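You operate a simulated robot arm through the tools that you are given. There is no shell and no other tool. Be economical: measure what you need, move in short steps, check, and stop when the job is done.

You run a simulated robot arm. Do the job below in one go: nothing can be reset, and whatever is moved stays where it is left.

## Task
Wipe off the water mark, then slide the purple-flowered plant there.
Fine: the pad is in the blue drawer; put it back and shut the drawer; leave the other plant. Set down upright: yellow wiping pad. Where these are worked on the way, their far stop is far enough and under half their travel is too little: blue drawer. What is to be rubbed or washed off counts as gone when no trace of it is left.

Only the result counts: the job must be done as asked and must still hold three seconds after the hand-in. Knocking over, shifting, dropping, spilling or breaking anything else fails it.

## Robot
A 6-joint arm with a four-finger gripper on a trunk, on a base that drives. Base frame: it is fixed to the floor where the robot stands at the start and does not move with it; the origin is under the middle of the robot, x ahead of it, y to its left, z up. Readings come in m, degrees, newtons and seconds.
Its first joint turns from -166.0 to 166.0 degrees. Places, roughly: blue drawer [1, 0.1, 0.6]; inside of the blue drawer [1, 0.1, 0.6]; water mark [0.9, 0.3, 0.8]. Payload 3.43 kg.
Tool frame: the origin (TCP) lies between the finger pads and is the grasp point; the fingertips stand 0.03 m ahead of it; z points along the fingers, y is the line along which they close. The gripper opens to 0.12 m. The gripper's body begins 0.085 m behind the TCP.
Orientation is that of the tool frame in the base frame, as a unit quaternion [w, x, y, z]. With the fingers straight down and closing along the base's y, the tool's x points along the base's -x, its y along +y and its z along -z.

## Interface
- The arm moves only by the tool jog_arm. Its argument "motion" is a list of rows, each a list of 6 numbers: the shift along the tool's x, y, z in units of 150 mm (1.0 is 150 mm), then the turn, a rotation vector about the tool's x, y, z in units of 180 degrees (1.0 is 180 degrees). In form: [[x, y, z, rx, ry, rz], ...]. A call has 1 to 20 rows; each row is the pose to reach, as a shift and turn from the pose commanded when the call began, along the tool's axes at that moment. "hand" is the opening, from 0 (shut) to 1 (fully open), set as the call begins (left out, the last holds). A call with a number of a shift or a turn outside -1 to 1 is refused whole. Each row takes 0.2 s and may step no farther than 0.05 m and 8.6 degrees from the row before; otherwise, or with a gripper value out of range, the whole call is refused. A pose out of reach is approached as far as the arm can. The call stops where the force on the tool passes 40 N (or 10 N more than at its start, if that is more) or the arm is blocked; 0.2 s more then pass. The fingers move at their own pace and stop on an object; they squeeze with about 34 N. The grip force told is the motor's: it shows also when the fingers shut on nothing. Time passes only in rows, and 0.2 s behind the last, so rows that repeat a pose let the fingers close. It gives the time, the measured TCP pose, the force on the tool (base axes), the opening and the grip force at its end, in the units of the frame above (readings bear some noise), with the torque about the TCP (base axes, N m) and any sound that the robot's microphone picked up, and new pictures: "pictures" is both (left out), scene, wrist or none.
- Cameras (640 x 400 px; columns grow to the right, rows downward): "scene" is now at [-0.2047, 0.1809, 1.2427]; the picture's right is [-0.00, -1.00, 0.00], its down [-0.40, 0.00, -0.92] and it looks along [0.92, -0.00, -0.40] (base axes); focal length 291 px, centre (320, 200). "wrist" rides on the gripper at [0.072, -0.017, -0.12] in the tool frame; the picture's right is [0.23, 0.97, 0.00], its down [-0.81, 0.19, -0.55] and it looks along [-0.54, 0.13, 0.83] (tool axes); focal length 275 px, centre (320, 200). There is no depth. A picture from a camera that has moved, and an enlarged one, comes with that camera's place and axes in the base frame and with its lens. The place of the scene camera against the robot may be out by one fixed shift of up to 0.018 m in any direction.
- drive_base(legs): drives the robot by 1 to 6 legs, each [ahead, turn to the left] in m and degrees, along the robot's own axes; the way and the turn of a leg run together, so that a leg with both is an arc; at most 1.5 m and 180 degrees a leg. The arm and the cameras ride along, it lands a little off, and it stops where it bumps. It gives what a move gives, and a new picture of the scene camera.
- aim_head(pan, tilt): turns the head with the scene camera to pan (to the left, within 143 degrees either way) and tilt (down, from -29 to 69), counted from straight ahead of the robot. It gives what a move gives, and a new picture of the scene camera.
- inspect(camera, box): a new picture of the part [left, top, right, bottom] of that camera's present view, enlarged. It takes no simulated time.
- hand_in(): hands the job in; it is judged then, once.

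Go step by step. Nothing tells you exact positions but the pictures and the camera data: compare them with the known pose of the tool, close in by small moves and look again before you grip or let go. The budget is 120 turns and 260 pictures, counting those below and the enlarged ones. Unless the task says otherwise, let go and move clear before handing in, and close with one line.

The tools are called after "Call:" as name(argument=value, ...) on one line, values as JSON. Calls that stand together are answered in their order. jog_arm: Moves the arm, as the interface text tells. Its arguments: {"type":"object","properties":{"motion":{"type":"array","items":{"type":"array","items":{"type":"number"}}},"hand":{"type":"number"},"pictures":{"type":"string","enum":["both","scene","wrist","none"]}},"required":["motion"]} The other tools are called the same way: drive_base (legs) drives the base; aim_head (pan, tilt) turns the head that bears the scene camera; inspect (camera, box) takes an enlarged picture of a part of a camera's view; hand_in () hands the job in.

At the start:

```text
clock: 0.0
position: [0.7242, 0.0992, 1.0906]
tcp_rot: [-0.001, 0.001, 1.0, 0.0]
contact_force: [0.9, -0.2, 0.0]
wrist_torque: [0.0, -0.03, -0.01]
grip_width: 0.1201
finger_force: 0.1
robot x, y, heading: [-0.0003, -0.0079, -0.3]
head pan, tilt: [-0.2, 22.9]
```

scene: 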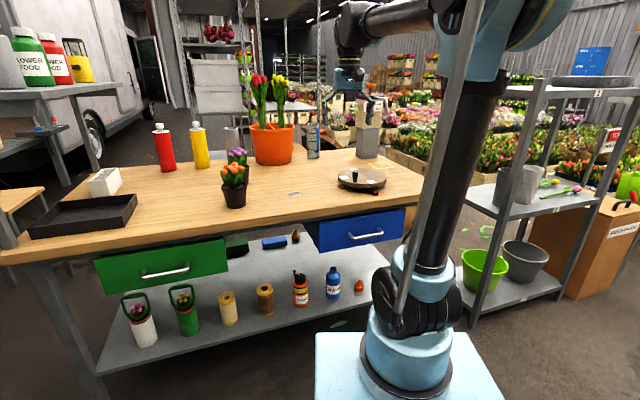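
wrist: 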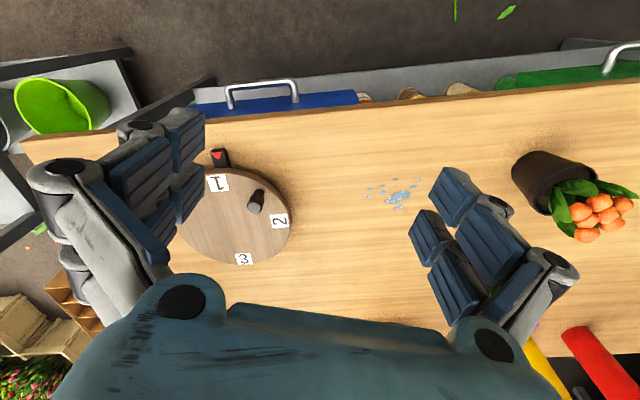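

I see the table with the water mark near (0.9, 0.3), two potted plants to its left, and the blue drawer with a handle near (0.8, 0.0, 0.65). I'll take closer looks before moving.

Call:
inspect(camera="scene", box=[200, 130, 420, 268])

Call:
inspect(camera="wrist", box=[160, 60, 420, 280])

```text
2.90 times, centred on (310, 199) of scene
camera zoom: at [-0.2047, 0.1809, 1.2427], right [0.0, -1.0, 0.0], down [-0.4, 0.0, -0.92], along [0.92, 0.0, -0.4], focal length 843 px, centre (349, 203)
```

zoom: 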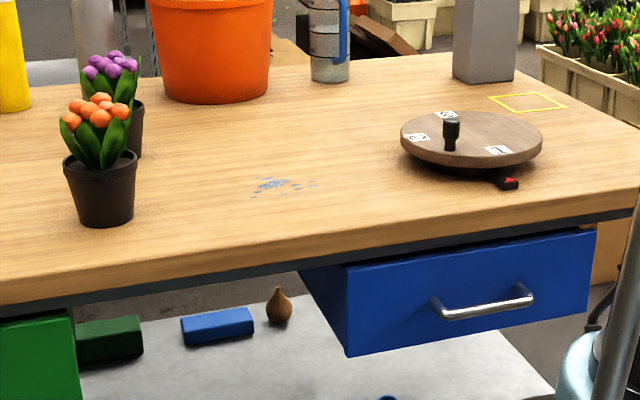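

```text
1.82 times, centred on (290, 170) of wrist
camera zoom: at [0.6527, 0.0819, 1.2126], right [-0.23, 0.97, 0.0], down [0.81, 0.19, 0.55], along [0.54, 0.13, -0.83], focal length 500 px, centre (374, 254)
```

zoom: 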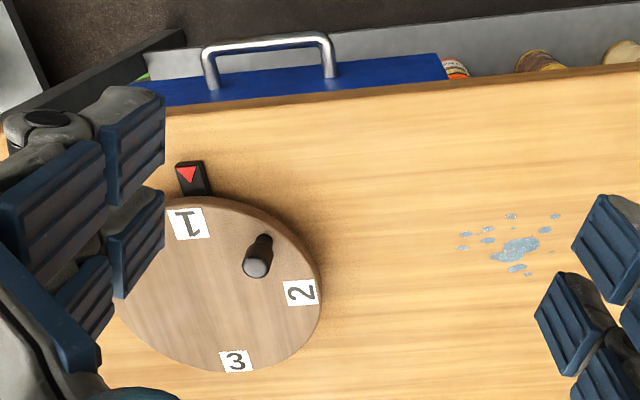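

The table is rotated about 19° relative to the robot, so the drawer pulls out along roughly (-0.95, -0.32), and the drawer is already a little proud of the table edge. First I'll turn the gripper to match the handle and back it off in front of the table.

Call:
jog_arm(motion=[[0.083, -0.1, 0.05, 0, 0, 0.0396], [0.165, -0.2, 0.1, 0, 0, 0.079], [0.248, -0.3, 0.15, 0, 0, 0.1187], [0.33, -0.4, 0.2, 0, 0, 0.158], [0.41, -0.5, 0.25, 0, 0, 0.198], [0.5, -0.6, 0.3, 0, 0, 0.237], [0.58, -0.7, 0.35, 0, 0, 0.277], [0.66, -0.8, 0.4, 0, 0, 0.3165], [0.74, -0.9, 0.45, 0, 0, 0.356], [0.827, -1.0, 0.5, 0, 0, 0.3956]], hand=0.5)

```text
clock: 2.2
position: [0.5854, -0.052, 1.0221]
tcp_rot: [0.005, 0.582, 0.813, 0.003]
contact_force: [-0.4, -0.6, -0.2]
wrist_torque: [0.01, -0.01, -0.01]
grip_width: 0.06
finger_force: 0.1
robot x, y, heading: [0.0001, -0.0028, -0.0]
head pan, tilt: [-0.2, 22.9]
camera scene: at [-0.2047, 0.1809, 1.2427], right [0.0, -1.0, 0.0], down [-0.4, 0.0, -0.92], along [0.92, 0.0, -0.4], focal length 291 px, centre (320, 200)
camera wrist: at [0.546, 0.0107, 1.1427], right [0.85, 0.53, 0.01], down [0.44, -0.71, 0.56], along [0.3, -0.47, -0.83], focal length 275 px, centre (320, 200)
```

scene: 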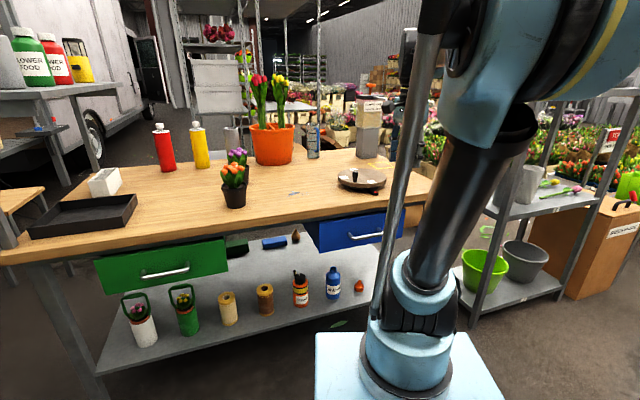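
wrist: 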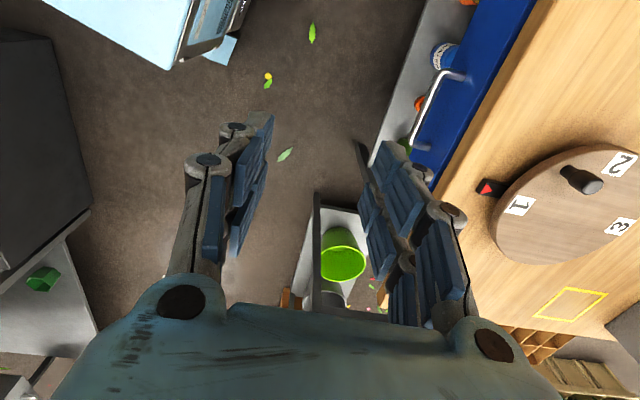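

The handle and the table edge are visible. I'll enlarge that view to get the edge direction accurately.

Call:
inspect(camera="wrist", box=[340, 0, 640, 188])

Call:
inspect(camera="scene", box=[300, 150, 440, 260])

```text
2.13 times, centred on (490, 94) of wrist
camera zoom: at [0.546, 0.0107, 1.1427], right [0.85, 0.53, 0.01], down [0.44, -0.71, 0.56], along [0.3, -0.47, -0.83], focal length 586 px, centre (-42, 426)
```

zoom: 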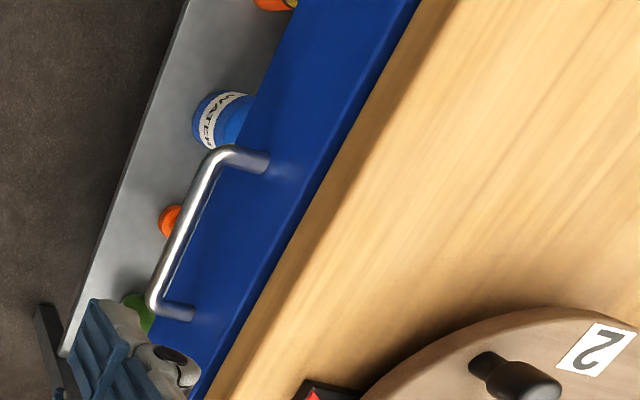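

```text
3.64 times, centred on (370, 205) of scene
camera zoom: at [-0.2047, 0.1809, 1.2427], right [0.0, -1.0, 0.0], down [-0.4, 0.0, -0.92], along [0.92, 0.0, -0.4], focal length 1058 px, centre (138, 182)
```

zoom: 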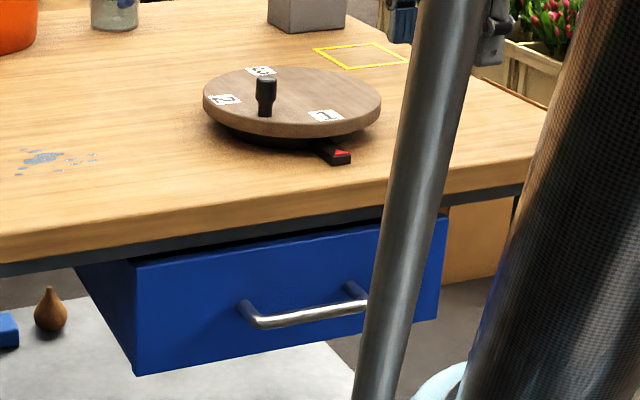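

The edge direction is confirmed (18.5°) and the handle is near (0.78, 0.0, 0.655). I'll back the base up a little so there is room to pull the drawer, then tilt the gripper.

Call:
drive_base(legs=[[-0.13, 0]])

```text
clock: 3.5
position: [0.4534, -0.05, 1.0223]
tcp_rot: [0.004, 0.581, 0.814, 0.003]
contact_force: [0.9, 0.2, -0.1]
wrist_torque: [0.04, -0.02, -0.01]
grip_width: 0.0598
finger_force: 0.1
robot x, y, heading: [-0.1321, -0.0064, 0.2]
head pan, tilt: [-0.2, 22.9]
camera scene: at [-0.339, 0.18, 1.2427], right [0.0, -1.0, 0.0], down [-0.4, 0.0, -0.92], along [0.92, 0.0, -0.4], focal length 291 px, centre (320, 200)
```

scene: 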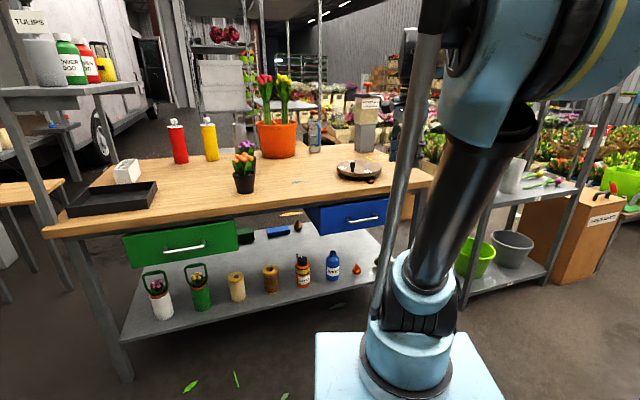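

The base moved cleanly. Now I'll tilt the gripper toward the drawer front and come down partway.

Call:
jog_arm(motion=[[-0.047, 0.12, 0.12, -0.0417, 0, 0], [-0.094, 0.24, 0.24, -0.0833, 0, 0], [-0.14, 0.36, 0.36, -0.125, 0, 0], [-0.188, 0.48, 0.48, -0.1667, 0, 0], [-0.235, 0.6, 0.6, -0.208, 0, 0], [-0.282, 0.73, 0.73, -0.25, 0, 0], [-0.33, 0.86, 0.86, -0.2917, 0, 0], [-0.376, 1.0, 1.0, -0.333, 0, 0]])

```text
clock: 5.3
position: [0.6049, -0.0517, 0.8817]
tcp_rot: [0.299, 0.498, 0.701, 0.413]
contact_force: [-0.8, -0.9, -0.2]
wrist_torque: [-0.01, -0.06, 0.0]
grip_width: 0.0598
finger_force: 0.1
robot x, y, heading: [-0.1342, -0.0069, 0.1]
head pan, tilt: [-0.2, 22.9]
camera scene: at [-0.3392, 0.18, 1.2427], right [0.0, -1.0, 0.0], down [-0.4, 0.0, -0.92], along [0.92, 0.0, -0.4], focal length 291 px, centre (320, 200)
camera wrist: at [0.4743, -0.0208, 0.9248], right [0.36, 0.38, 0.85], down [-0.11, -0.89, 0.44], along [0.92, -0.25, -0.28], focal length 275 px, centre (320, 200)
```

scene: 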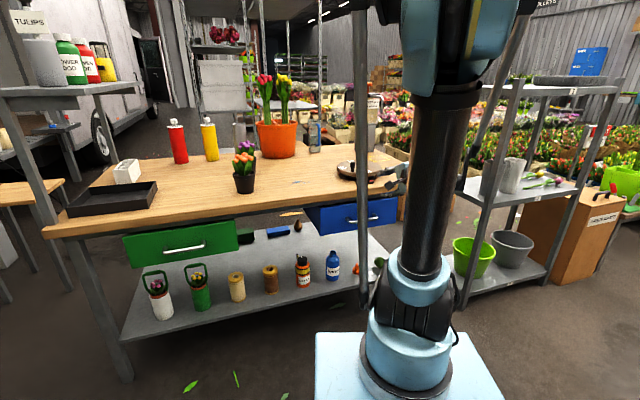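
wrist: 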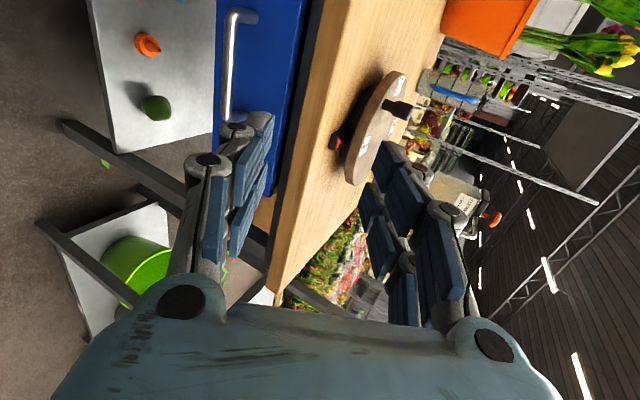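

The side-on view fixes the handle at about (0.781, 0.002, 0.648) and the tabletop at z≈0.787. I'll move to a pre-grasp point in front of the bar.

Call:
jog_arm(motion=[[0, -0.18, 0.12, 0, 0, 0], [-0.01, -0.37, 0.34, 0, 0, 0], [-0.02, -0.55, 0.58, 0, 0, 0], [-0.03, -0.738, 0.8, 0, 0, 0], [-0.04, -0.738, 1.0, 0, 0, 0]])

```text
clock: 6.5
position: [0.6895, -0.0389, 0.7338]
tcp_rot: [0.297, 0.498, 0.702, 0.412]
contact_force: [0.0, -0.5, 0.3]
wrist_torque: [0.03, -0.01, -0.02]
grip_width: 0.06
finger_force: 0.2
out of reach, approached as far as the arm can: row 4, 5
robot x, y, heading: [-0.1291, -0.0007, 0.3]
head pan, tilt: [-0.2, 22.9]
camera scene: at [-0.3391, 0.18, 1.2427], right [0.0, -1.0, 0.0], down [-0.4, 0.0, -0.92], along [0.92, 0.0, -0.4], focal length 291 px, centre (320, 200)
camera wrist: at [0.5579, -0.0065, 0.7766], right [0.37, 0.38, 0.85], down [-0.11, -0.89, 0.44], along [0.92, -0.25, -0.29], focal length 275 px, centre (320, 200)
```

scene: 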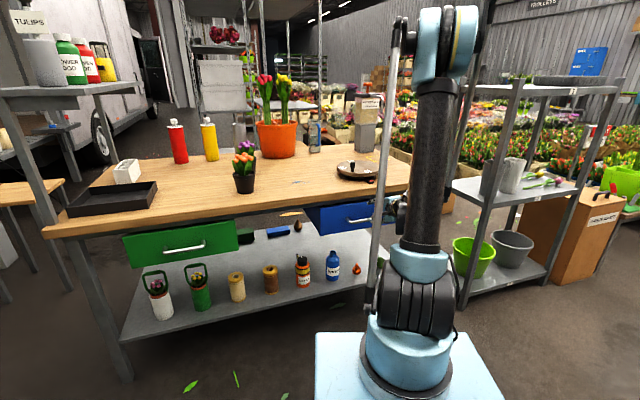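
wrist: 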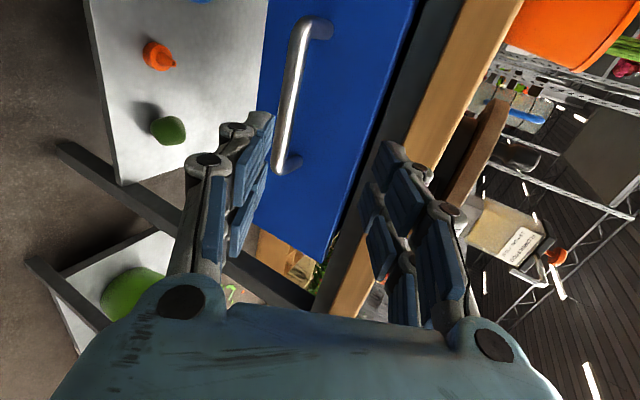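

The arm stopped short: this tilt at this height is beyond a limit. I'll make the tool steeper (45°) and narrow the fingers, staying in place for now.

Call:
jog_arm(motion=[[0, 0, -0.05, 0.042, 0, 0], [0, 0, -0.1, 0.0833, 0, 0]], hand=0.4, pictures="wrist")

```text
clock: 7.1
position: [0.6753, -0.043, 0.7417]
tcp_rot: [0.23, 0.533, 0.75, 0.318]
contact_force: [-0.1, 0.3, -0.3]
wrist_torque: [-0.04, 0.0, 0.01]
grip_width: 0.048
finger_force: 0.1
robot x, y, heading: [-0.1349, -0.0021, 0.2]
head pan, tilt: [-0.2, 22.9]
camera wrist: at [0.5595, -0.0058, 0.8127], right [0.56, 0.44, 0.7], down [0.01, -0.85, 0.53], along [0.83, -0.29, -0.48], focal length 275 px, centre (320, 200)
```

wrist: 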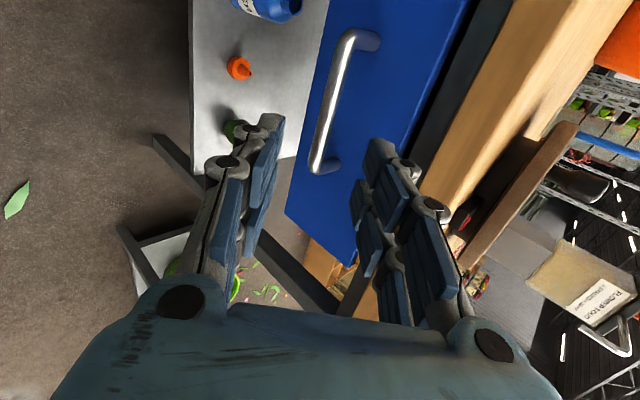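

The 45° pose is reachable, and the handle rays agree on about (0.79, 0.005, 0.645). I'll approach to 6 cm short of it.

Call:
jog_arm(motion=[[0.02, 0.06, 0.2, 0, 0, 0], [0.035, 0.1, 0.42, 0, 0, 0], [0.05, 0.127, 0.645, 0, 0, 0]], hand=0.4)

```text
clock: 7.9
position: [0.7505, -0.0079, 0.6876]
tcp_rot: [0.232, 0.533, 0.749, 0.317]
contact_force: [-0.4, 0.6, 1.1]
wrist_torque: [0.01, 0.0, -0.04]
grip_width: 0.0478
finger_force: 0.0
robot x, y, heading: [-0.1313, -0.0034, 0.4]
head pan, tilt: [-0.2, 22.9]
camera scene: at [-0.3391, 0.1801, 1.2427], right [0.0, -1.0, 0.0], down [-0.4, 0.0, -0.92], along [0.92, 0.0, -0.4], focal length 291 px, centre (320, 200)
camera wrist: at [0.6337, 0.0289, 0.759], right [0.56, 0.44, 0.7], down [0.01, -0.85, 0.53], along [0.83, -0.29, -0.48], focal length 275 px, centre (320, 200)
```

scene: 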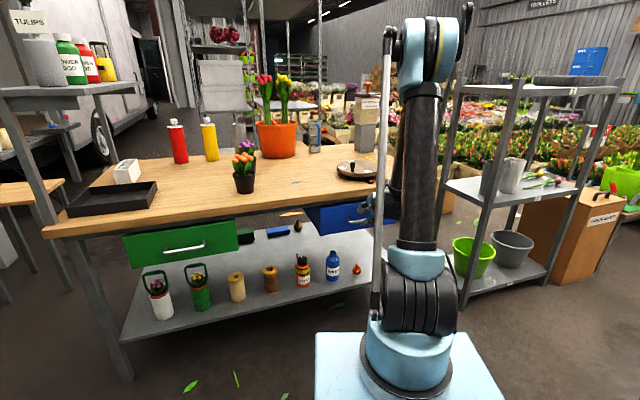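
wrist: 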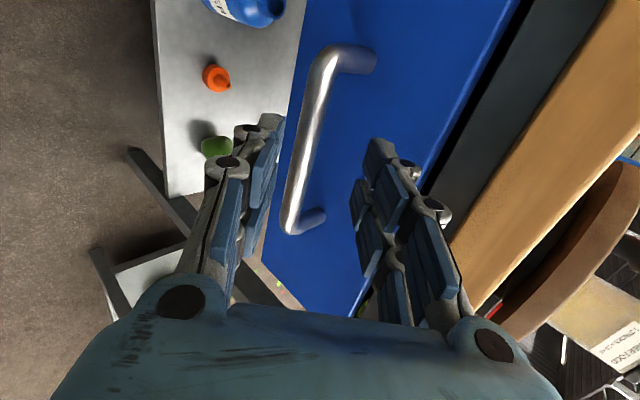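

The bar is between the fingers, about 8 mm toward the lower one. I'll correct that and advance 5 cm.

Call:
jog_arm(motion=[[0, -0.05, 0.11, 0, 0, 0], [0, -0.055, 0.22, 0, 0, 0], [0, -0.055, 0.32, 0, 0, 0]], pictures="wrist")

```text
clock: 8.7
position: [0.7799, 0.0008, 0.6489]
tcp_rot: [0.232, 0.533, 0.75, 0.317]
contact_force: [-3.3, -1.5, 2.9]
wrist_torque: [0.04, -0.11, -0.05]
grip_width: 0.0483
finger_force: 0.1
robot x, y, heading: [-0.1327, -0.0036, 0.2]
head pan, tilt: [-0.2, 22.9]
camera wrist: at [0.6626, 0.0367, 0.7206], right [0.56, 0.44, 0.7], down [0.01, -0.85, 0.53], along [0.83, -0.29, -0.48], focal length 275 px, centre (320, 200)
```

wrist: 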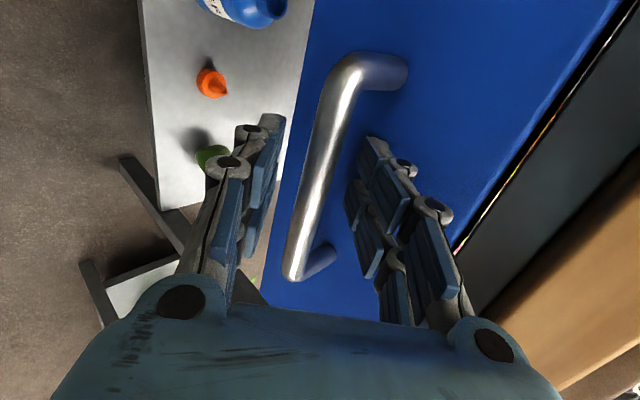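

The bar lies between the pads with a light touch on the drawer front. I'll close on it.

Call:
jog_arm(motion=[[0, 0, 0, 0, 0, 0], [0, 0, 0, 0, 0, 0], [0, 0, 0, 0, 0, 0]], hand=0, pictures="wrist")

```text
clock: 9.3
position: [0.7666, -0.0014, 0.657]
tcp_rot: [0.232, 0.532, 0.75, 0.317]
contact_force: [-23.2, -15.5, -58.6]
wrist_torque: [-0.5, 0.95, -1.03]
grip_width: 0.0153
finger_force: 45.2
robot x, y, heading: [-0.1354, -0.0034, 0.1]
head pan, tilt: [-0.2, 22.9]
stopped in row 2: the force on the tool passed its limit at 42 N (the readings are from after the stop); the commanded pose is now the measured one
camera wrist: at [0.6509, 0.0356, 0.7282], right [0.56, 0.45, 0.7], down [0.01, -0.85, 0.53], along [0.83, -0.29, -0.48], focal length 275 px, centre (320, 200)
```

wrist: 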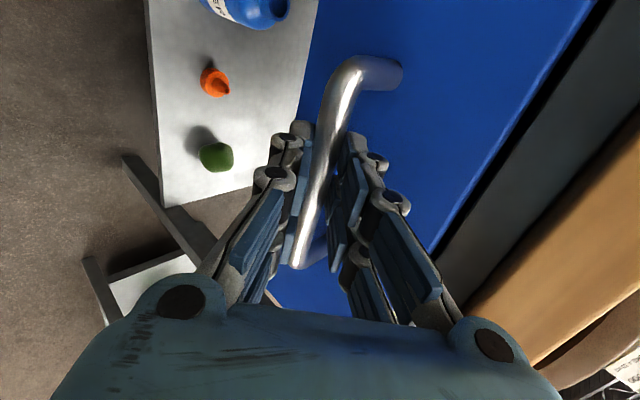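

Gripped (15 mm bar), with some vertical strain. I'll relax it downward a few mm and start pulling a little.

Call:
jog_arm(motion=[[0, -0.024, 0.024, 0, 0, 0], [0, -0.05, 0.0, 0, 0, 0], [0, -0.1, -0.05, 0, 0, 0], [0, -0.15, -0.1, 0, 0, 0]], pictures="wrist")

```text
clock: 10.3
position: [0.744, -0.0091, 0.6557]
tcp_rot: [0.236, 0.531, 0.748, 0.32]
contact_force: [-0.1, 7.2, 60.5]
wrist_torque: [1.07, -0.63, -0.41]
grip_width: 0.0157
finger_force: 44.7
robot x, y, heading: [-0.1298, -0.0036, 0.1]
head pan, tilt: [-0.2, 22.9]
camera wrist: at [0.6267, 0.0274, 0.7263], right [0.55, 0.44, 0.71], down [0.0, -0.85, 0.53], along [0.83, -0.29, -0.47], focal length 275 px, centre (320, 200)
```

wrist: 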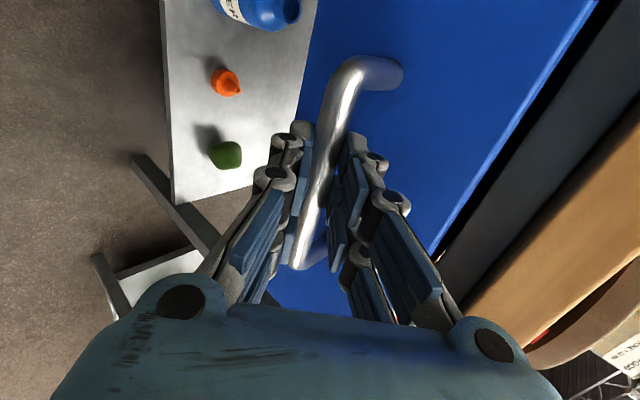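

The drawer slides. I'll relieve the vertical load by a few mm and keep pulling along the drawer's axis.

Call:
jog_arm(motion=[[0, 0.013, -0.013, 0, 0, 0], [0, -0.1, -0.126, 0, 0, 0], [0, -0.2, -0.226, 0, 0, 0], [0, -0.3, -0.326, 0, 0, 0], [0, -0.4, -0.426, 0, 0, 0], [0, -0.5, -0.526, 0, 0, 0], [0, -0.6, -0.626, 0, 0, 0], [0, -0.7, -0.726, 0, 0, 0]])

```text
clock: 11.2
position: [0.6917, -0.0255, 0.6723]
tcp_rot: [0.234, 0.529, 0.75, 0.32]
contact_force: [1.2, -0.6, -3.4]
wrist_torque: [0.07, 0.01, 0.04]
grip_width: 0.0
finger_force: 33.2
out of reach, approached as far as the arm can: row 3, 4
robot x, y, heading: [-0.1306, -0.0015, -0.1]
head pan, tilt: [-0.2, 22.9]
stopped in row 4: the force on the tool passed its limit at 108 N (the readings are from after the stop); the commanded pose is now the measured one
camera scene: at [-0.3378, 0.1798, 1.243], right [0.0, -1.0, 0.0], down [-0.4, 0.0, -0.92], along [0.92, 0.0, -0.4], focal length 291 px, centre (320, 200)
camera wrist: at [0.5744, 0.0107, 0.7426], right [0.55, 0.45, 0.7], down [0.01, -0.85, 0.53], along [0.83, -0.29, -0.47], focal length 275 px, centre (320, 200)
```

scene: 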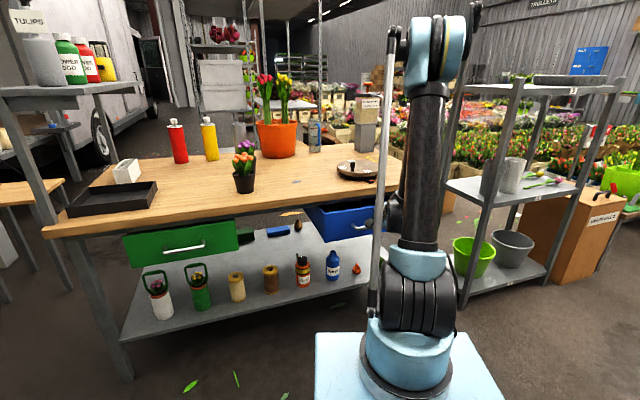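
wrist: 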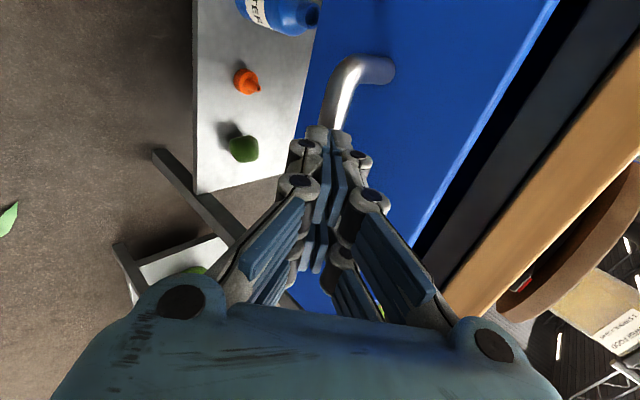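

The grip slipped because this tilt close to the robot is out of reach; the drawer is now about 8 cm out with its handle near (0.705, 0.006, 0.65). There is now room beside the table edge for a straight-down grasp, so I'll retreat, go vertical above the handle and look.

Call:
jog_arm(motion=[[0, 0, -0.2, 0, 0, 0], [0, 0, -0.41, 0, 0, 0], [0.03, 0.1, -0.41, 0.042, 0, 0], [0.06, 0.2, -0.41, 0.083, 0, 0], [0.09, 0.3, -0.41, 0.125, 0, 0], [0.12, 0.4, -0.41, 0.167, 0, 0], [0.15, 0.5, -0.413, 0.208, 0, 0], [0.16, 0.605, -0.413, 0.25, 0, 0]], hand=0.36)

```text
clock: 13.0
position: [0.698, 0.0057, 0.7803]
tcp_rot: [0.014, 0.578, 0.816, 0.006]
contact_force: [-0.4, -0.1, -0.5]
wrist_torque: [-0.02, -0.03, 0.0]
grip_width: 0.0431
finger_force: 0.1
robot x, y, heading: [-0.1367, 0.0001, 0.0]
head pan, tilt: [-0.2, 22.9]
camera scene: at [-0.3392, 0.1801, 1.2427], right [0.0, -1.0, 0.0], down [-0.4, 0.0, -0.92], along [0.92, 0.0, -0.4], focal length 291 px, centre (320, 200)
camera wrist: at [0.6543, 0.0679, 0.901], right [0.84, 0.54, 0.02], down [0.43, -0.7, 0.57], along [0.32, -0.47, -0.82], focal length 275 px, centre (320, 200)
```

scene: 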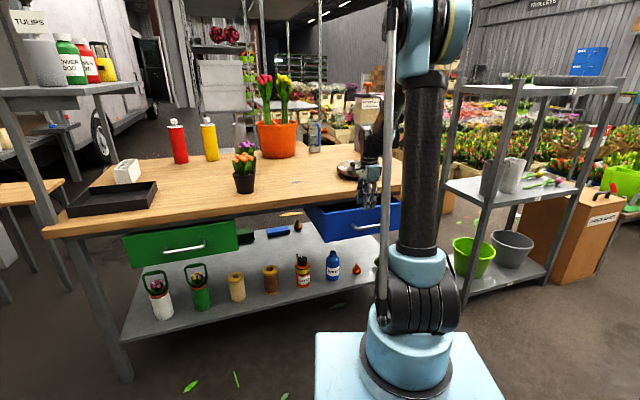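
wrist: 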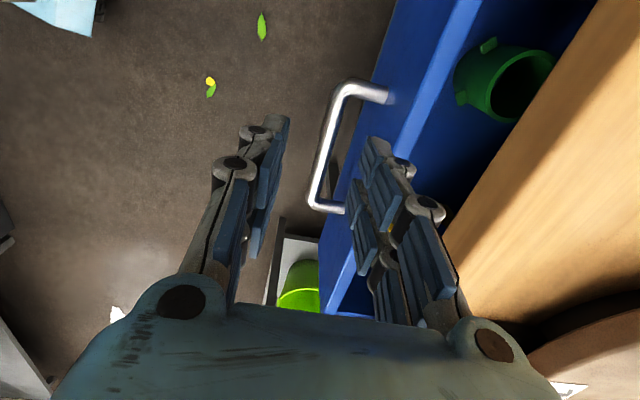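

The straight-down pose is fine; the bar's middle is about 12 mm further in and 3 cm to the right of the tool. I'll shift and descend to just above the bar.

Call:
jog_arm(motion=[[-0.1, 0.04, 0.1, 0, 0, 0], [-0.2, 0.08, 0.25, 0, 0, 0], [-0.2, 0.08, 0.5, 0, 0, 0]], pictures="wrist")

```text
clock: 13.8
position: [0.7247, -0.0193, 0.7048]
tcp_rot: [0.014, 0.579, 0.815, 0.009]
contact_force: [-0.4, 0.8, -0.5]
wrist_torque: [0.01, -0.06, -0.01]
grip_width: 0.0431
finger_force: 0.1
robot x, y, heading: [-0.1352, -0.0088, 0.1]
head pan, tilt: [-0.2, 22.9]
camera wrist: at [0.682, 0.0429, 0.8244], right [0.84, 0.54, 0.03], down [0.43, -0.7, 0.57], along [0.33, -0.47, -0.82], focal length 275 px, centre (320, 200)
```

wrist: 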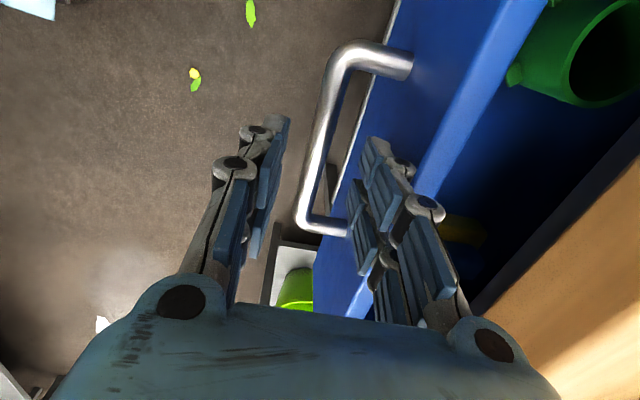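

The bar is centred between the fingers. Descending 5 cm and closing.

Call:
jog_arm(motion=[[0, 0, 0.15, 0, 0, 0], [0, 0, 0.33, 0, 0, 0]], pictures="wrist")

Call:
jog_arm(motion=[[0, 0, 0, 0, 0, 0], [0, 0, 0, 0, 0, 0], [0, 0, 0, 0, 0, 0]], hand=0, pictures="wrist")

```text
clock: 14.4
position: [0.7255, -0.0207, 0.6583]
tcp_rot: [0.016, 0.579, 0.815, 0.008]
contact_force: [0.2, -0.2, 0.5]
wrist_torque: [-0.02, 0.01, -0.01]
grip_width: 0.0432
finger_force: 0.0
robot x, y, heading: [-0.1276, -0.003, 0.4]
head pan, tilt: [-0.2, 22.9]
camera wrist: at [0.6822, 0.0423, 0.7777], right [0.84, 0.54, 0.03], down [0.43, -0.7, 0.57], along [0.33, -0.47, -0.82], focal length 275 px, centre (320, 200)
```

wrist: 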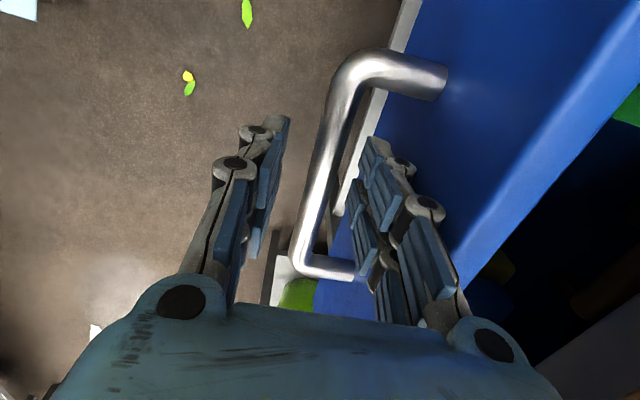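

```text
clock: 15.2
position: [0.7256, -0.0209, 0.6586]
tcp_rot: [0.015, 0.578, 0.816, 0.007]
contact_force: [-1.4, -1.6, -9.0]
wrist_torque: [-0.13, -0.04, 0.17]
grip_width: 0.0151
finger_force: 45.4
robot x, y, heading: [-0.1324, -0.0041, 0.1]
head pan, tilt: [-0.2, 22.9]
camera wrist: at [0.6823, 0.0423, 0.7776], right [0.84, 0.54, 0.03], down [0.43, -0.7, 0.57], along [0.32, -0.47, -0.82], focal length 275 px, centre (320, 200)
```

wrist: 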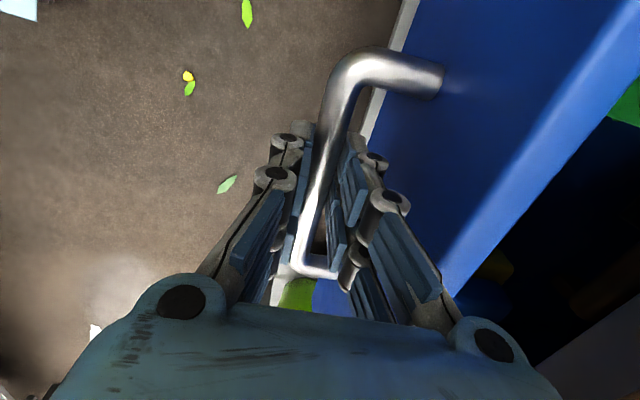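

Firm grip with little strain. Pulling 15 cm along the drawer axis.

Call:
jog_arm(motion=[[0, -0.15, 0, 0, 0, 0], [0, -0.3, 0, 0, 0, 0], [0, -0.45, 0, 0, 0, 0], [0, -0.6, 0, 0, 0, 0], [0, -0.75, 0, 0, 0, 0], [0, -0.9, 0, 0, 0, 0], [0, -1.0, 0, 0, 0, 0]])

```text
clock: 15.8
position: [0.6757, -0.0339, 0.6659]
tcp_rot: [0.021, 0.578, 0.815, 0.011]
contact_force: [6.0, -4.6, -4.3]
wrist_torque: [-0.99, -0.05, -0.08]
grip_width: 0.0157
finger_force: 45.4
robot x, y, heading: [-0.1316, -0.0021, 0.4]
head pan, tilt: [-0.2, 22.9]
stopped in row 3: the force on the tool passed its limit at 41 N (the readings are from after the stop); the commanded pose is now the measured one
camera scene: at [-0.3385, 0.18, 1.2428], right [0.0, -1.0, 0.0], down [-0.4, 0.0, -0.92], along [0.92, 0.0, -0.4], focal length 291 px, centre (320, 200)
camera wrist: at [0.6311, 0.028, 0.7856], right [0.84, 0.54, 0.04], down [0.42, -0.7, 0.58], along [0.34, -0.47, -0.82], focal length 275 px, centre (320, 200)
```

scene: 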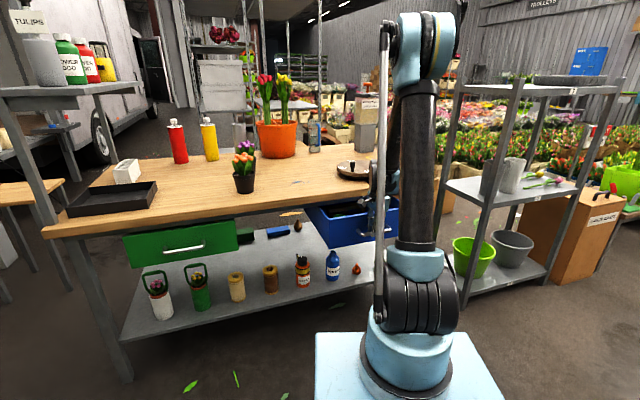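
wrist: 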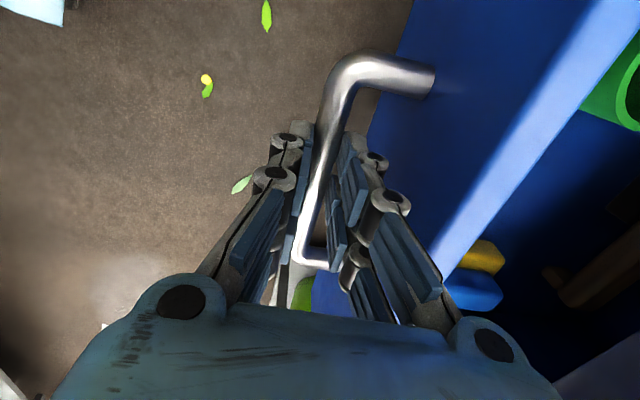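

It opened another 5 cm, then hit the force limit (probably acceleration and friction). Continuing in slower steps.

Call:
jog_arm(motion=[[0, -0.06, 0.02, 0, 0, 0], [0, -0.12, 0.02, 0, 0, 0], [0, -0.18, 0.02, 0, 0, 0], [0, -0.24, 0.02, 0, 0, 0], [0, -0.3, 0.02, 0, 0, 0], [0, -0.36, 0.02, 0, 0, 0], [0, -0.42, 0.02, 0, 0, 0], [0, -0.48, 0.02, 0, 0, 0], [0, -0.54, 0.02, 0, 0, 0], [0, -0.6, 0.02, 0, 0, 0]])

```text
clock: 16.2
position: [0.6618, -0.0385, 0.6764]
tcp_rot: [0.027, 0.579, 0.815, 0.014]
contact_force: [3.9, -5.4, 26.2]
wrist_torque: [-0.05, 0.01, -0.26]
grip_width: 0.0122
finger_force: 45.4
robot x, y, heading: [-0.1352, -0.0052, -0.0]
head pan, tilt: [-0.2, 22.9]
stopped in row 1: the force on the tool passed its limit at 42 N (the readings are from after the stop); the commanded pose is now the measured one
camera scene: at [-0.3396, 0.18, 1.2426], right [0.0, -1.0, 0.0], down [-0.4, 0.0, -0.92], along [0.92, 0.0, -0.4], focal length 291 px, centre (320, 200)
camera wrist: at [0.6153, 0.0257, 0.7946], right [0.84, 0.54, 0.05], down [0.41, -0.7, 0.58], along [0.35, -0.47, -0.81], focal length 275 px, centre (320, 200)
```

scene: 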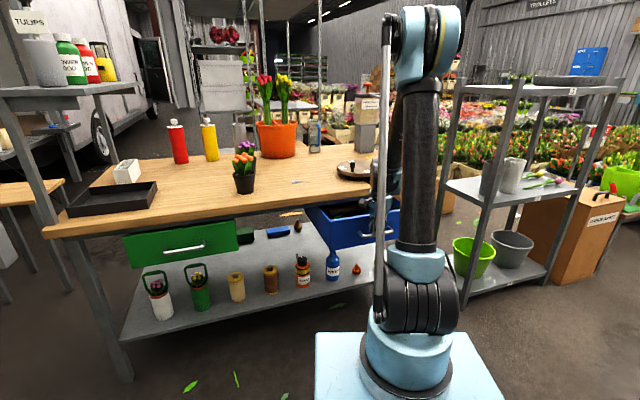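
wrist: 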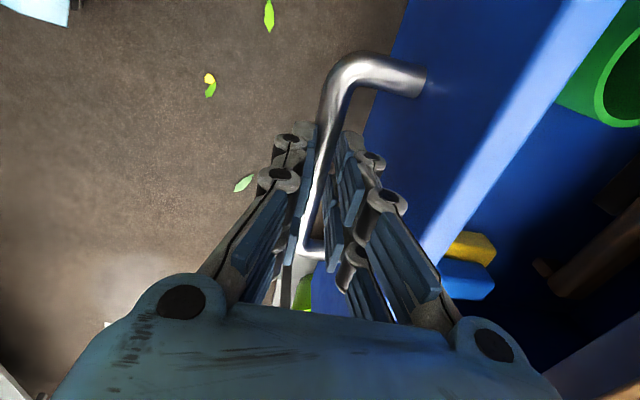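

The fingers rode up to the top of the bar. I'll open, sink the fingers deeper around the bar, and check that this pose is actually reached.

Call:
jog_arm(motion=[[0, 0, 0, 0, 0, 0], [0, 0, 0, 0, 0, 0], [0, 0, 0.12, 0, 0, 0], [0, 0, 0.22, 0, 0, 0]], hand=0.36, pictures="wrist")

```text
clock: 17.2
position: [0.6641, -0.0373, 0.6402]
tcp_rot: [0.027, 0.579, 0.815, 0.015]
contact_force: [-1.0, -1.0, 0.2]
wrist_torque: [0.02, 0.01, -0.04]
grip_width: 0.0434
finger_force: 0.1
robot x, y, heading: [-0.133, -0.0025, 0.3]
head pan, tilt: [-0.2, 22.9]
camera wrist: at [0.6179, 0.0258, 0.7594], right [0.84, 0.54, 0.05], down [0.41, -0.7, 0.58], along [0.35, -0.47, -0.81], focal length 275 px, centre (320, 200)
```

wrist: 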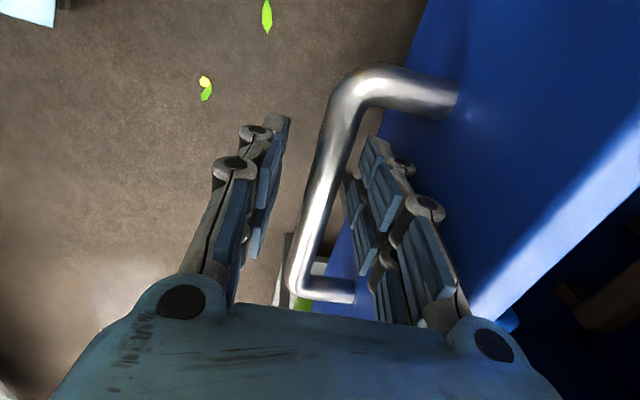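

The pose is reached and the bar is centred at pad height. I'll re-grip, straighten the small tilt, and pull slowly.

Call:
jog_arm(motion=[[0, 0, 0, 0.01, 0, 0], [0, 0, 0, 0.02, 0, 0], [0, 0, 0, 0.02, 0, 0], [0, -0.05, 0, 0.02, 0, 0], [0, -0.1, 0, 0.02, 0, 0], [0, -0.15, 0, 0.02, 0, 0], [0, -0.2, 0, 0.02, 0, 0], [0, -0.25, 0, 0.02, 0, 0], [0, -0.3, 0, 0.02, 0, 0], [0, -0.35, 0, 0.02, 0, 0], [0, -0.4, 0, 0.02, 0, 0]], hand=0, pictures="wrist")

```text
clock: 19.6
position: [0.6073, -0.057, 0.6382]
tcp_rot: [0.008, 0.58, 0.815, -0.012]
contact_force: [3.6, -12.9, -0.8]
wrist_torque: [0.42, 0.19, 0.02]
grip_width: 0.0149
finger_force: 44.2
robot x, y, heading: [-0.1318, -0.0041, 0.1]
head pan, tilt: [-0.2, 22.9]
camera wrist: at [0.5679, 0.0093, 0.7572], right [0.84, 0.54, -0.02], down [0.45, -0.69, 0.57], along [0.3, -0.49, -0.82], focal length 275 px, centre (320, 200)
```

wrist: 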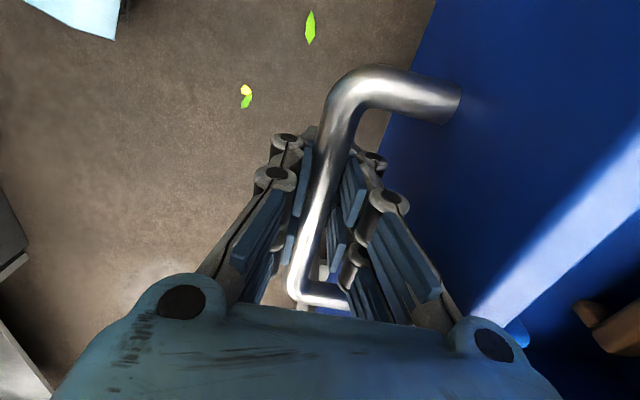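

Works well: another 6 cm. Continuing the slow pull.

Call:
jog_arm(motion=[[-0.01, -0.05, 0, 0, 0, 0], [-0.02, -0.1, 0, 0, 0, 0], [-0.02, -0.15, 0, 0, 0, 0], [-0.02, -0.2, 0, 0, 0, 0], [-0.02, -0.25, 0, 0, 0, 0], [-0.02, -0.3, 0, 0, 0, 0], [-0.02, -0.35, 0, 0, 0, 0], [-0.02, -0.4, 0, 0, 0, 0], [-0.02, -0.45, 0, 0, 0, 0], [-0.02, -0.5, 0, 0, 0, 0], [-0.02, -0.55, 0, 0, 0, 0], [-0.02, -0.6, 0, 0, 0, 0], [-0.02, -0.65, 0, 0, 0, 0], [-0.02, -0.7, 0, 0, 0, 0]])

```text
clock: 20.2
position: [0.5873, -0.0609, 0.6488]
tcp_rot: [0.013, 0.578, 0.816, -0.007]
contact_force: [8.0, -15.5, 14.3]
wrist_torque: [-0.75, -0.09, 0.05]
grip_width: 0.0154
finger_force: 45.2
robot x, y, heading: [-0.1274, -0.0024, 0.1]
head pan, tilt: [-0.2, 22.9]
stopped in row 3: the force on the tool passed its limit at 46 N (the readings are from after the stop); the commanded pose is now the measured one
camera scene: at [-0.3391, 0.1798, 1.2427], right [0.0, -1.0, 0.0], down [-0.4, 0.0, -0.92], along [0.92, 0.0, -0.4], focal length 291 px, centre (320, 200)
camera wrist: at [0.5451, 0.0031, 0.7671], right [0.84, 0.54, 0.0], down [0.44, -0.69, 0.58], along [0.31, -0.49, -0.82], focal length 275 px, centre (320, 200)
```

scene: 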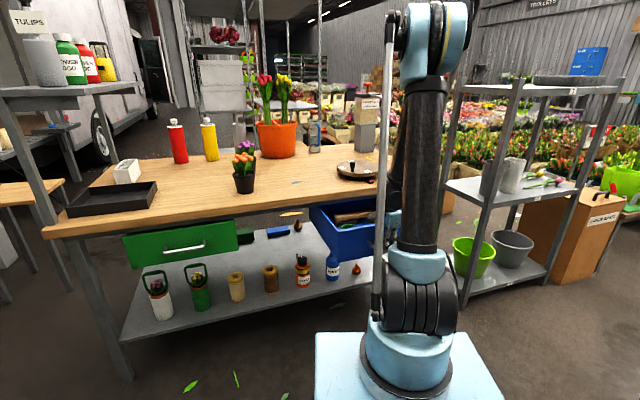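
wrist: 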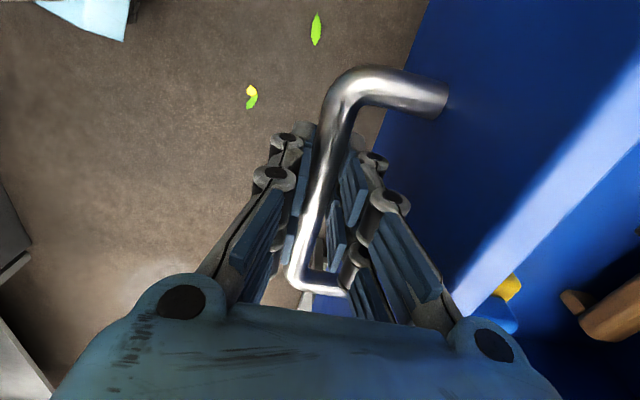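

The drawer is about 21 cm out, possibly at its stop, and I can see something yellow with a blue base inside. I'll release, rise, and look down into the drawer.

Call:
jog_arm(motion=[[0, 0, 0, 0, 0, 0], [0, 0, 0, 0, 0, 0], [0, 0, -0.25, 0, 0, 0], [0, 0, -0.5, 0, 0, 0], [0, 0, -0.8, 0, 0, 0], [0, 0, -1, 0, 0, 0], [0, 0.15, -1, 0, 0, 0], [0, 0.3, -1, 0, 0, 0]], hand=0.36)

```text
clock: 22.1
position: [0.6254, -0.0424, 0.7955]
tcp_rot: [0.011, 0.578, 0.816, -0.005]
contact_force: [-0.5, 0.4, 0.1]
wrist_torque: [0.0, -0.03, 0.0]
grip_width: 0.0429
finger_force: 0.1
robot x, y, heading: [-0.1325, -0.0039, 0.3]
head pan, tilt: [-0.2, 22.9]
camera scene: at [-0.3391, 0.1801, 1.2427], right [0.0, -1.0, 0.0], down [-0.4, 0.0, -0.92], along [0.92, 0.0, -0.4], focal length 291 px, centre (320, 200)
camera wrist: at [0.5856, 0.0228, 0.9151], right [0.84, 0.54, 0.0], down [0.44, -0.69, 0.57], along [0.31, -0.49, -0.82], focal length 275 px, centre (320, 200)
```

scene: 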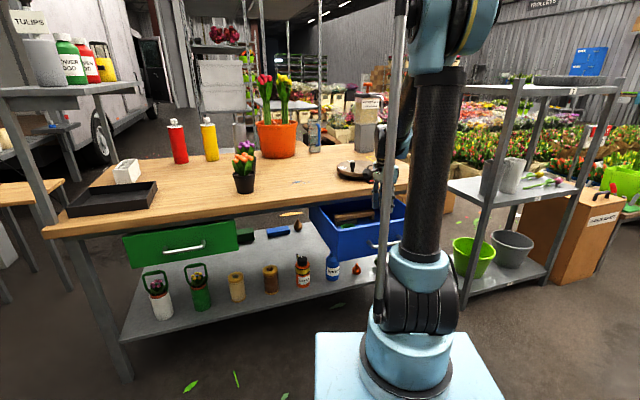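
wrist: 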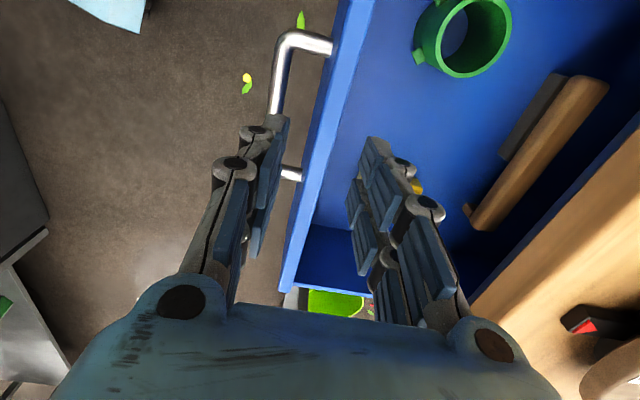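

The drawer holds a green pot, a wooden brush, and the pad hidden behind the finger. I'll raise and back off to see the pad.

Call:
jog_arm(motion=[[0.1, -0.2, -0.2, 0, 0, 0], [0.2, -0.4, -0.4, 0, 0, 0], [0.3, -0.6, -0.6, 0, 0, 0]], pictures="wrist")

Call:
inspect(camera="wrist", box=[260, 0, 560, 200])

```text
clock: 22.9
position: [0.5272, -0.0279, 0.8862]
tcp_rot: [0.011, 0.578, 0.816, -0.007]
contact_force: [0.2, -0.8, -0.4]
wrist_torque: [0.01, 0.04, 0.0]
grip_width: 0.0433
finger_force: 0.0
robot x, y, heading: [-0.1308, -0.0048, 0.4]
head pan, tilt: [-0.2, 22.9]
camera wrist: at [0.4863, 0.037, 1.0057], right [0.84, 0.54, 0.0], down [0.44, -0.69, 0.57], along [0.31, -0.49, -0.82], focal length 275 px, centre (320, 200)
```

wrist: 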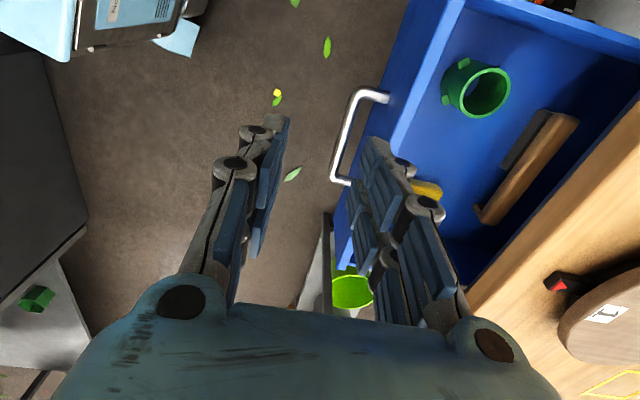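

```text
2.00 times, centred on (410, 100) of wrist
camera zoom: at [0.4863, 0.037, 1.0057], right [0.84, 0.54, 0.0], down [0.44, -0.69, 0.57], along [0.31, -0.49, -0.82], focal length 551 px, centre (140, 400)
```

zoom: 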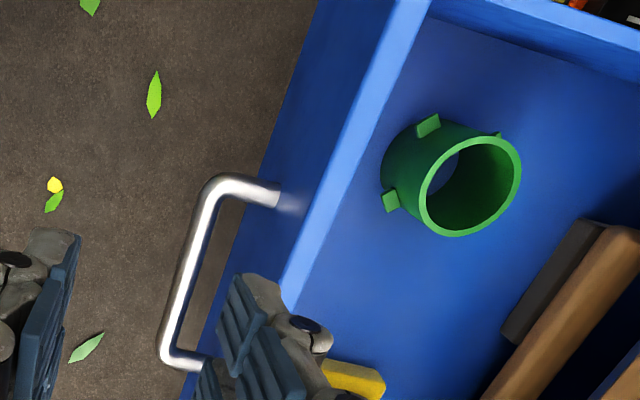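

The pad is around (0.78, -0.085). Closing the fingers and shifting will uncover it.

Call:
jog_arm(motion=[[-0.1, -0.15, 0, 0, 0, 0], [-0.2, -0.3, 0, 0, 0, 0]], hand=0, pictures="wrist")

Call:
inspect(camera="wrist", box=[320, 40, 600, 240])

```text
clock: 23.4
position: [0.4931, -0.0712, 0.884]
tcp_rot: [0.012, 0.579, 0.815, -0.006]
contact_force: [-0.6, -0.3, 0.0]
wrist_torque: [0.02, 0.03, 0.05]
grip_width: 0.0
finger_force: 33.7
robot x, y, heading: [-0.1322, -0.0052, 0.1]
head pan, tilt: [-0.2, 22.9]
camera wrist: at [0.4525, -0.0066, 1.0042], right [0.84, 0.54, 0.0], down [0.44, -0.69, 0.57], along [0.31, -0.49, -0.82], focal length 275 px, centre (320, 200)
```

wrist: 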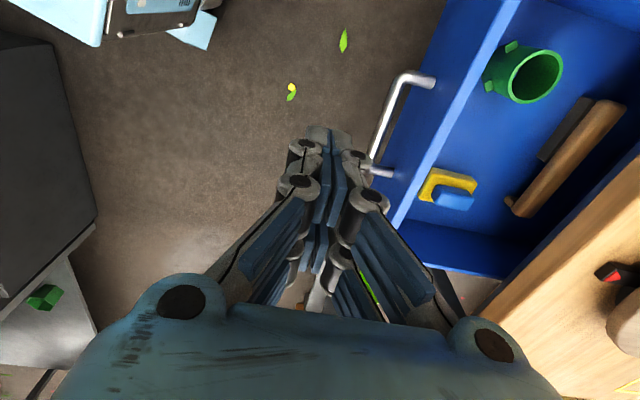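

```text
2.00 times, centred on (460, 140) of wrist
camera zoom: at [0.4525, -0.0066, 1.0042], right [0.84, 0.54, 0.0], down [0.44, -0.69, 0.57], along [0.31, -0.49, -0.82], focal length 551 px, centre (40, 320)
```

zoom: 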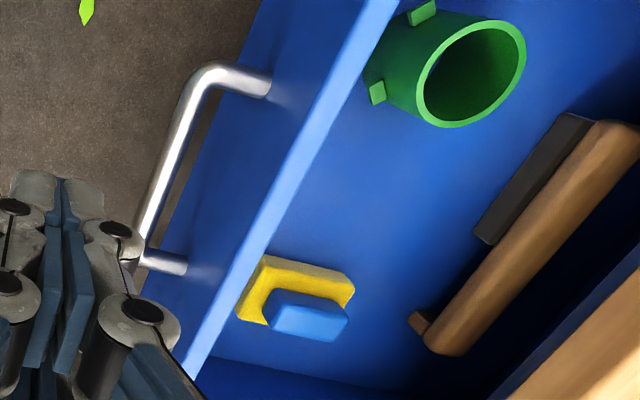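

The pad is a yellow slab with a blue grip block on top, whose long axis runs along the drawer's depth direction. I'll turn the gripper 90° so it closes across the block and move over it.

Call:
jog_arm(motion=[[-0.07, 0.09, 0, 0, 0, -0.0455], [-0.14, 0.18, 0, 0, 0, -0.091], [-0.21, 0.27, 0, 0, 0, -0.1365], [-0.28, 0.36, 0, 0, 0, -0.182], [-0.35, 0.45, 0, 0, 0, -0.2275], [-0.42, 0.54, 0, 0, 0, -0.273], [-0.49, 0.63, 0, 0, 0, -0.3185], [-0.56, 0.72, 0, 0, 0, -0.364], [-0.63, 0.81, 0, 0, 0, -0.4095], [-0.7, 0.9, 0, 0, 0, -0.455], [-0.77, 1.0, 0, 0, 0, -0.5]], hand=0.45)

```text
clock: 25.9
position: [0.6743, -0.131, 0.8903]
tcp_rot: [0.004, -0.168, 0.986, -0.012]
contact_force: [-0.5, -0.3, -0.4]
wrist_torque: [0.01, -0.03, 0.04]
grip_width: 0.0542
finger_force: 0.1
robot x, y, heading: [-0.1326, -0.0001, -0.1]
head pan, tilt: [-0.2, 22.9]
camera scene: at [-0.3391, 0.1801, 1.2427], right [0.0, -1.0, 0.0], down [-0.4, 0.0, -0.92], along [0.92, 0.0, -0.4], focal length 291 px, centre (320, 200)
camera wrist: at [0.6123, -0.1673, 1.0114], right [-0.54, 0.84, -0.03], down [0.69, 0.46, 0.55], along [0.47, 0.28, -0.83], focal length 275 px, centre (320, 200)
```

scene: 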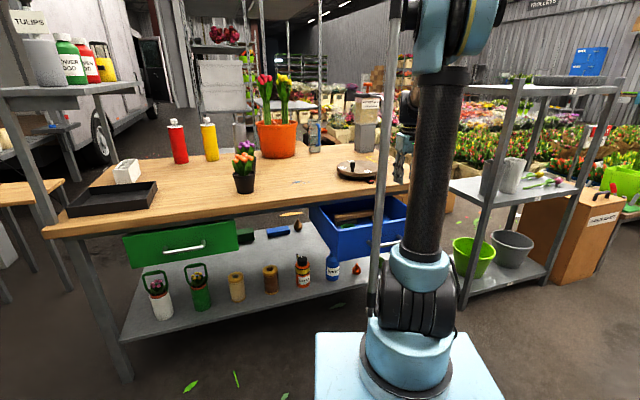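
wrist: 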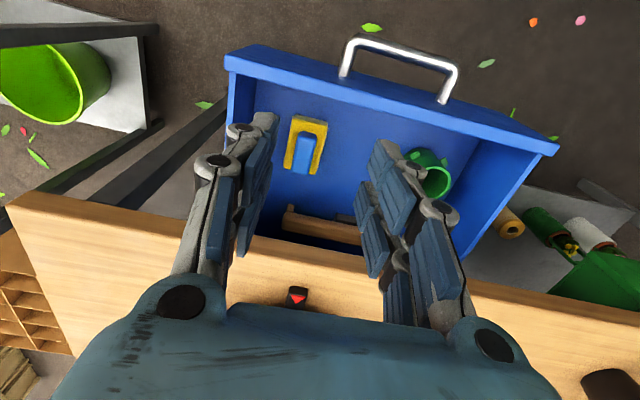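

Two views agree: the block top is near (0.769, -0.104, 0.634). I'll move over it and descend to z=0.74 for a check.

Call:
jog_arm(motion=[[-0.22, -0.012, 0.1, 0, 0, 0], [-0.44, -0.024, 0.3, 0, 0, 0], [-0.657, -0.036, 0.5, 0, 0, 0], [-0.657, -0.036, 0.75, 0, 0, 0], [-0.657, -0.036, 1.0, 0, 0, 0]], pictures="wrist")

```text
clock: 27.1
position: [0.7702, -0.1049, 0.7381]
tcp_rot: [0.004, -0.167, 0.986, -0.012]
contact_force: [-0.3, 0.9, 0.0]
wrist_torque: [0.01, -0.03, -0.03]
grip_width: 0.054
finger_force: 0.1
robot x, y, heading: [-0.1334, -0.0037, 0.3]
head pan, tilt: [-0.2, 22.9]
camera wrist: at [0.7065, -0.1412, 0.8604], right [-0.54, 0.84, -0.03], down [0.7, 0.46, 0.55], along [0.47, 0.28, -0.83], focal length 275 px, centre (320, 200)
```

wrist: 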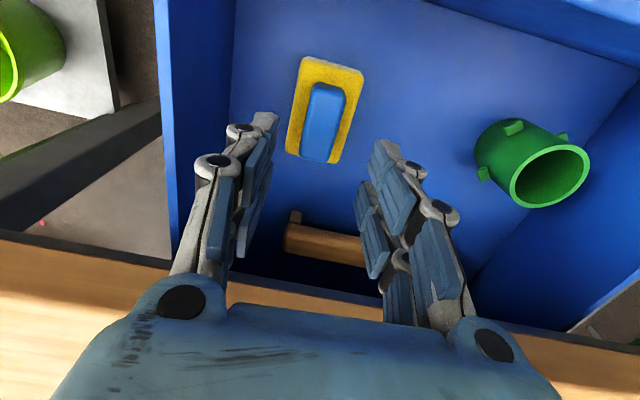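

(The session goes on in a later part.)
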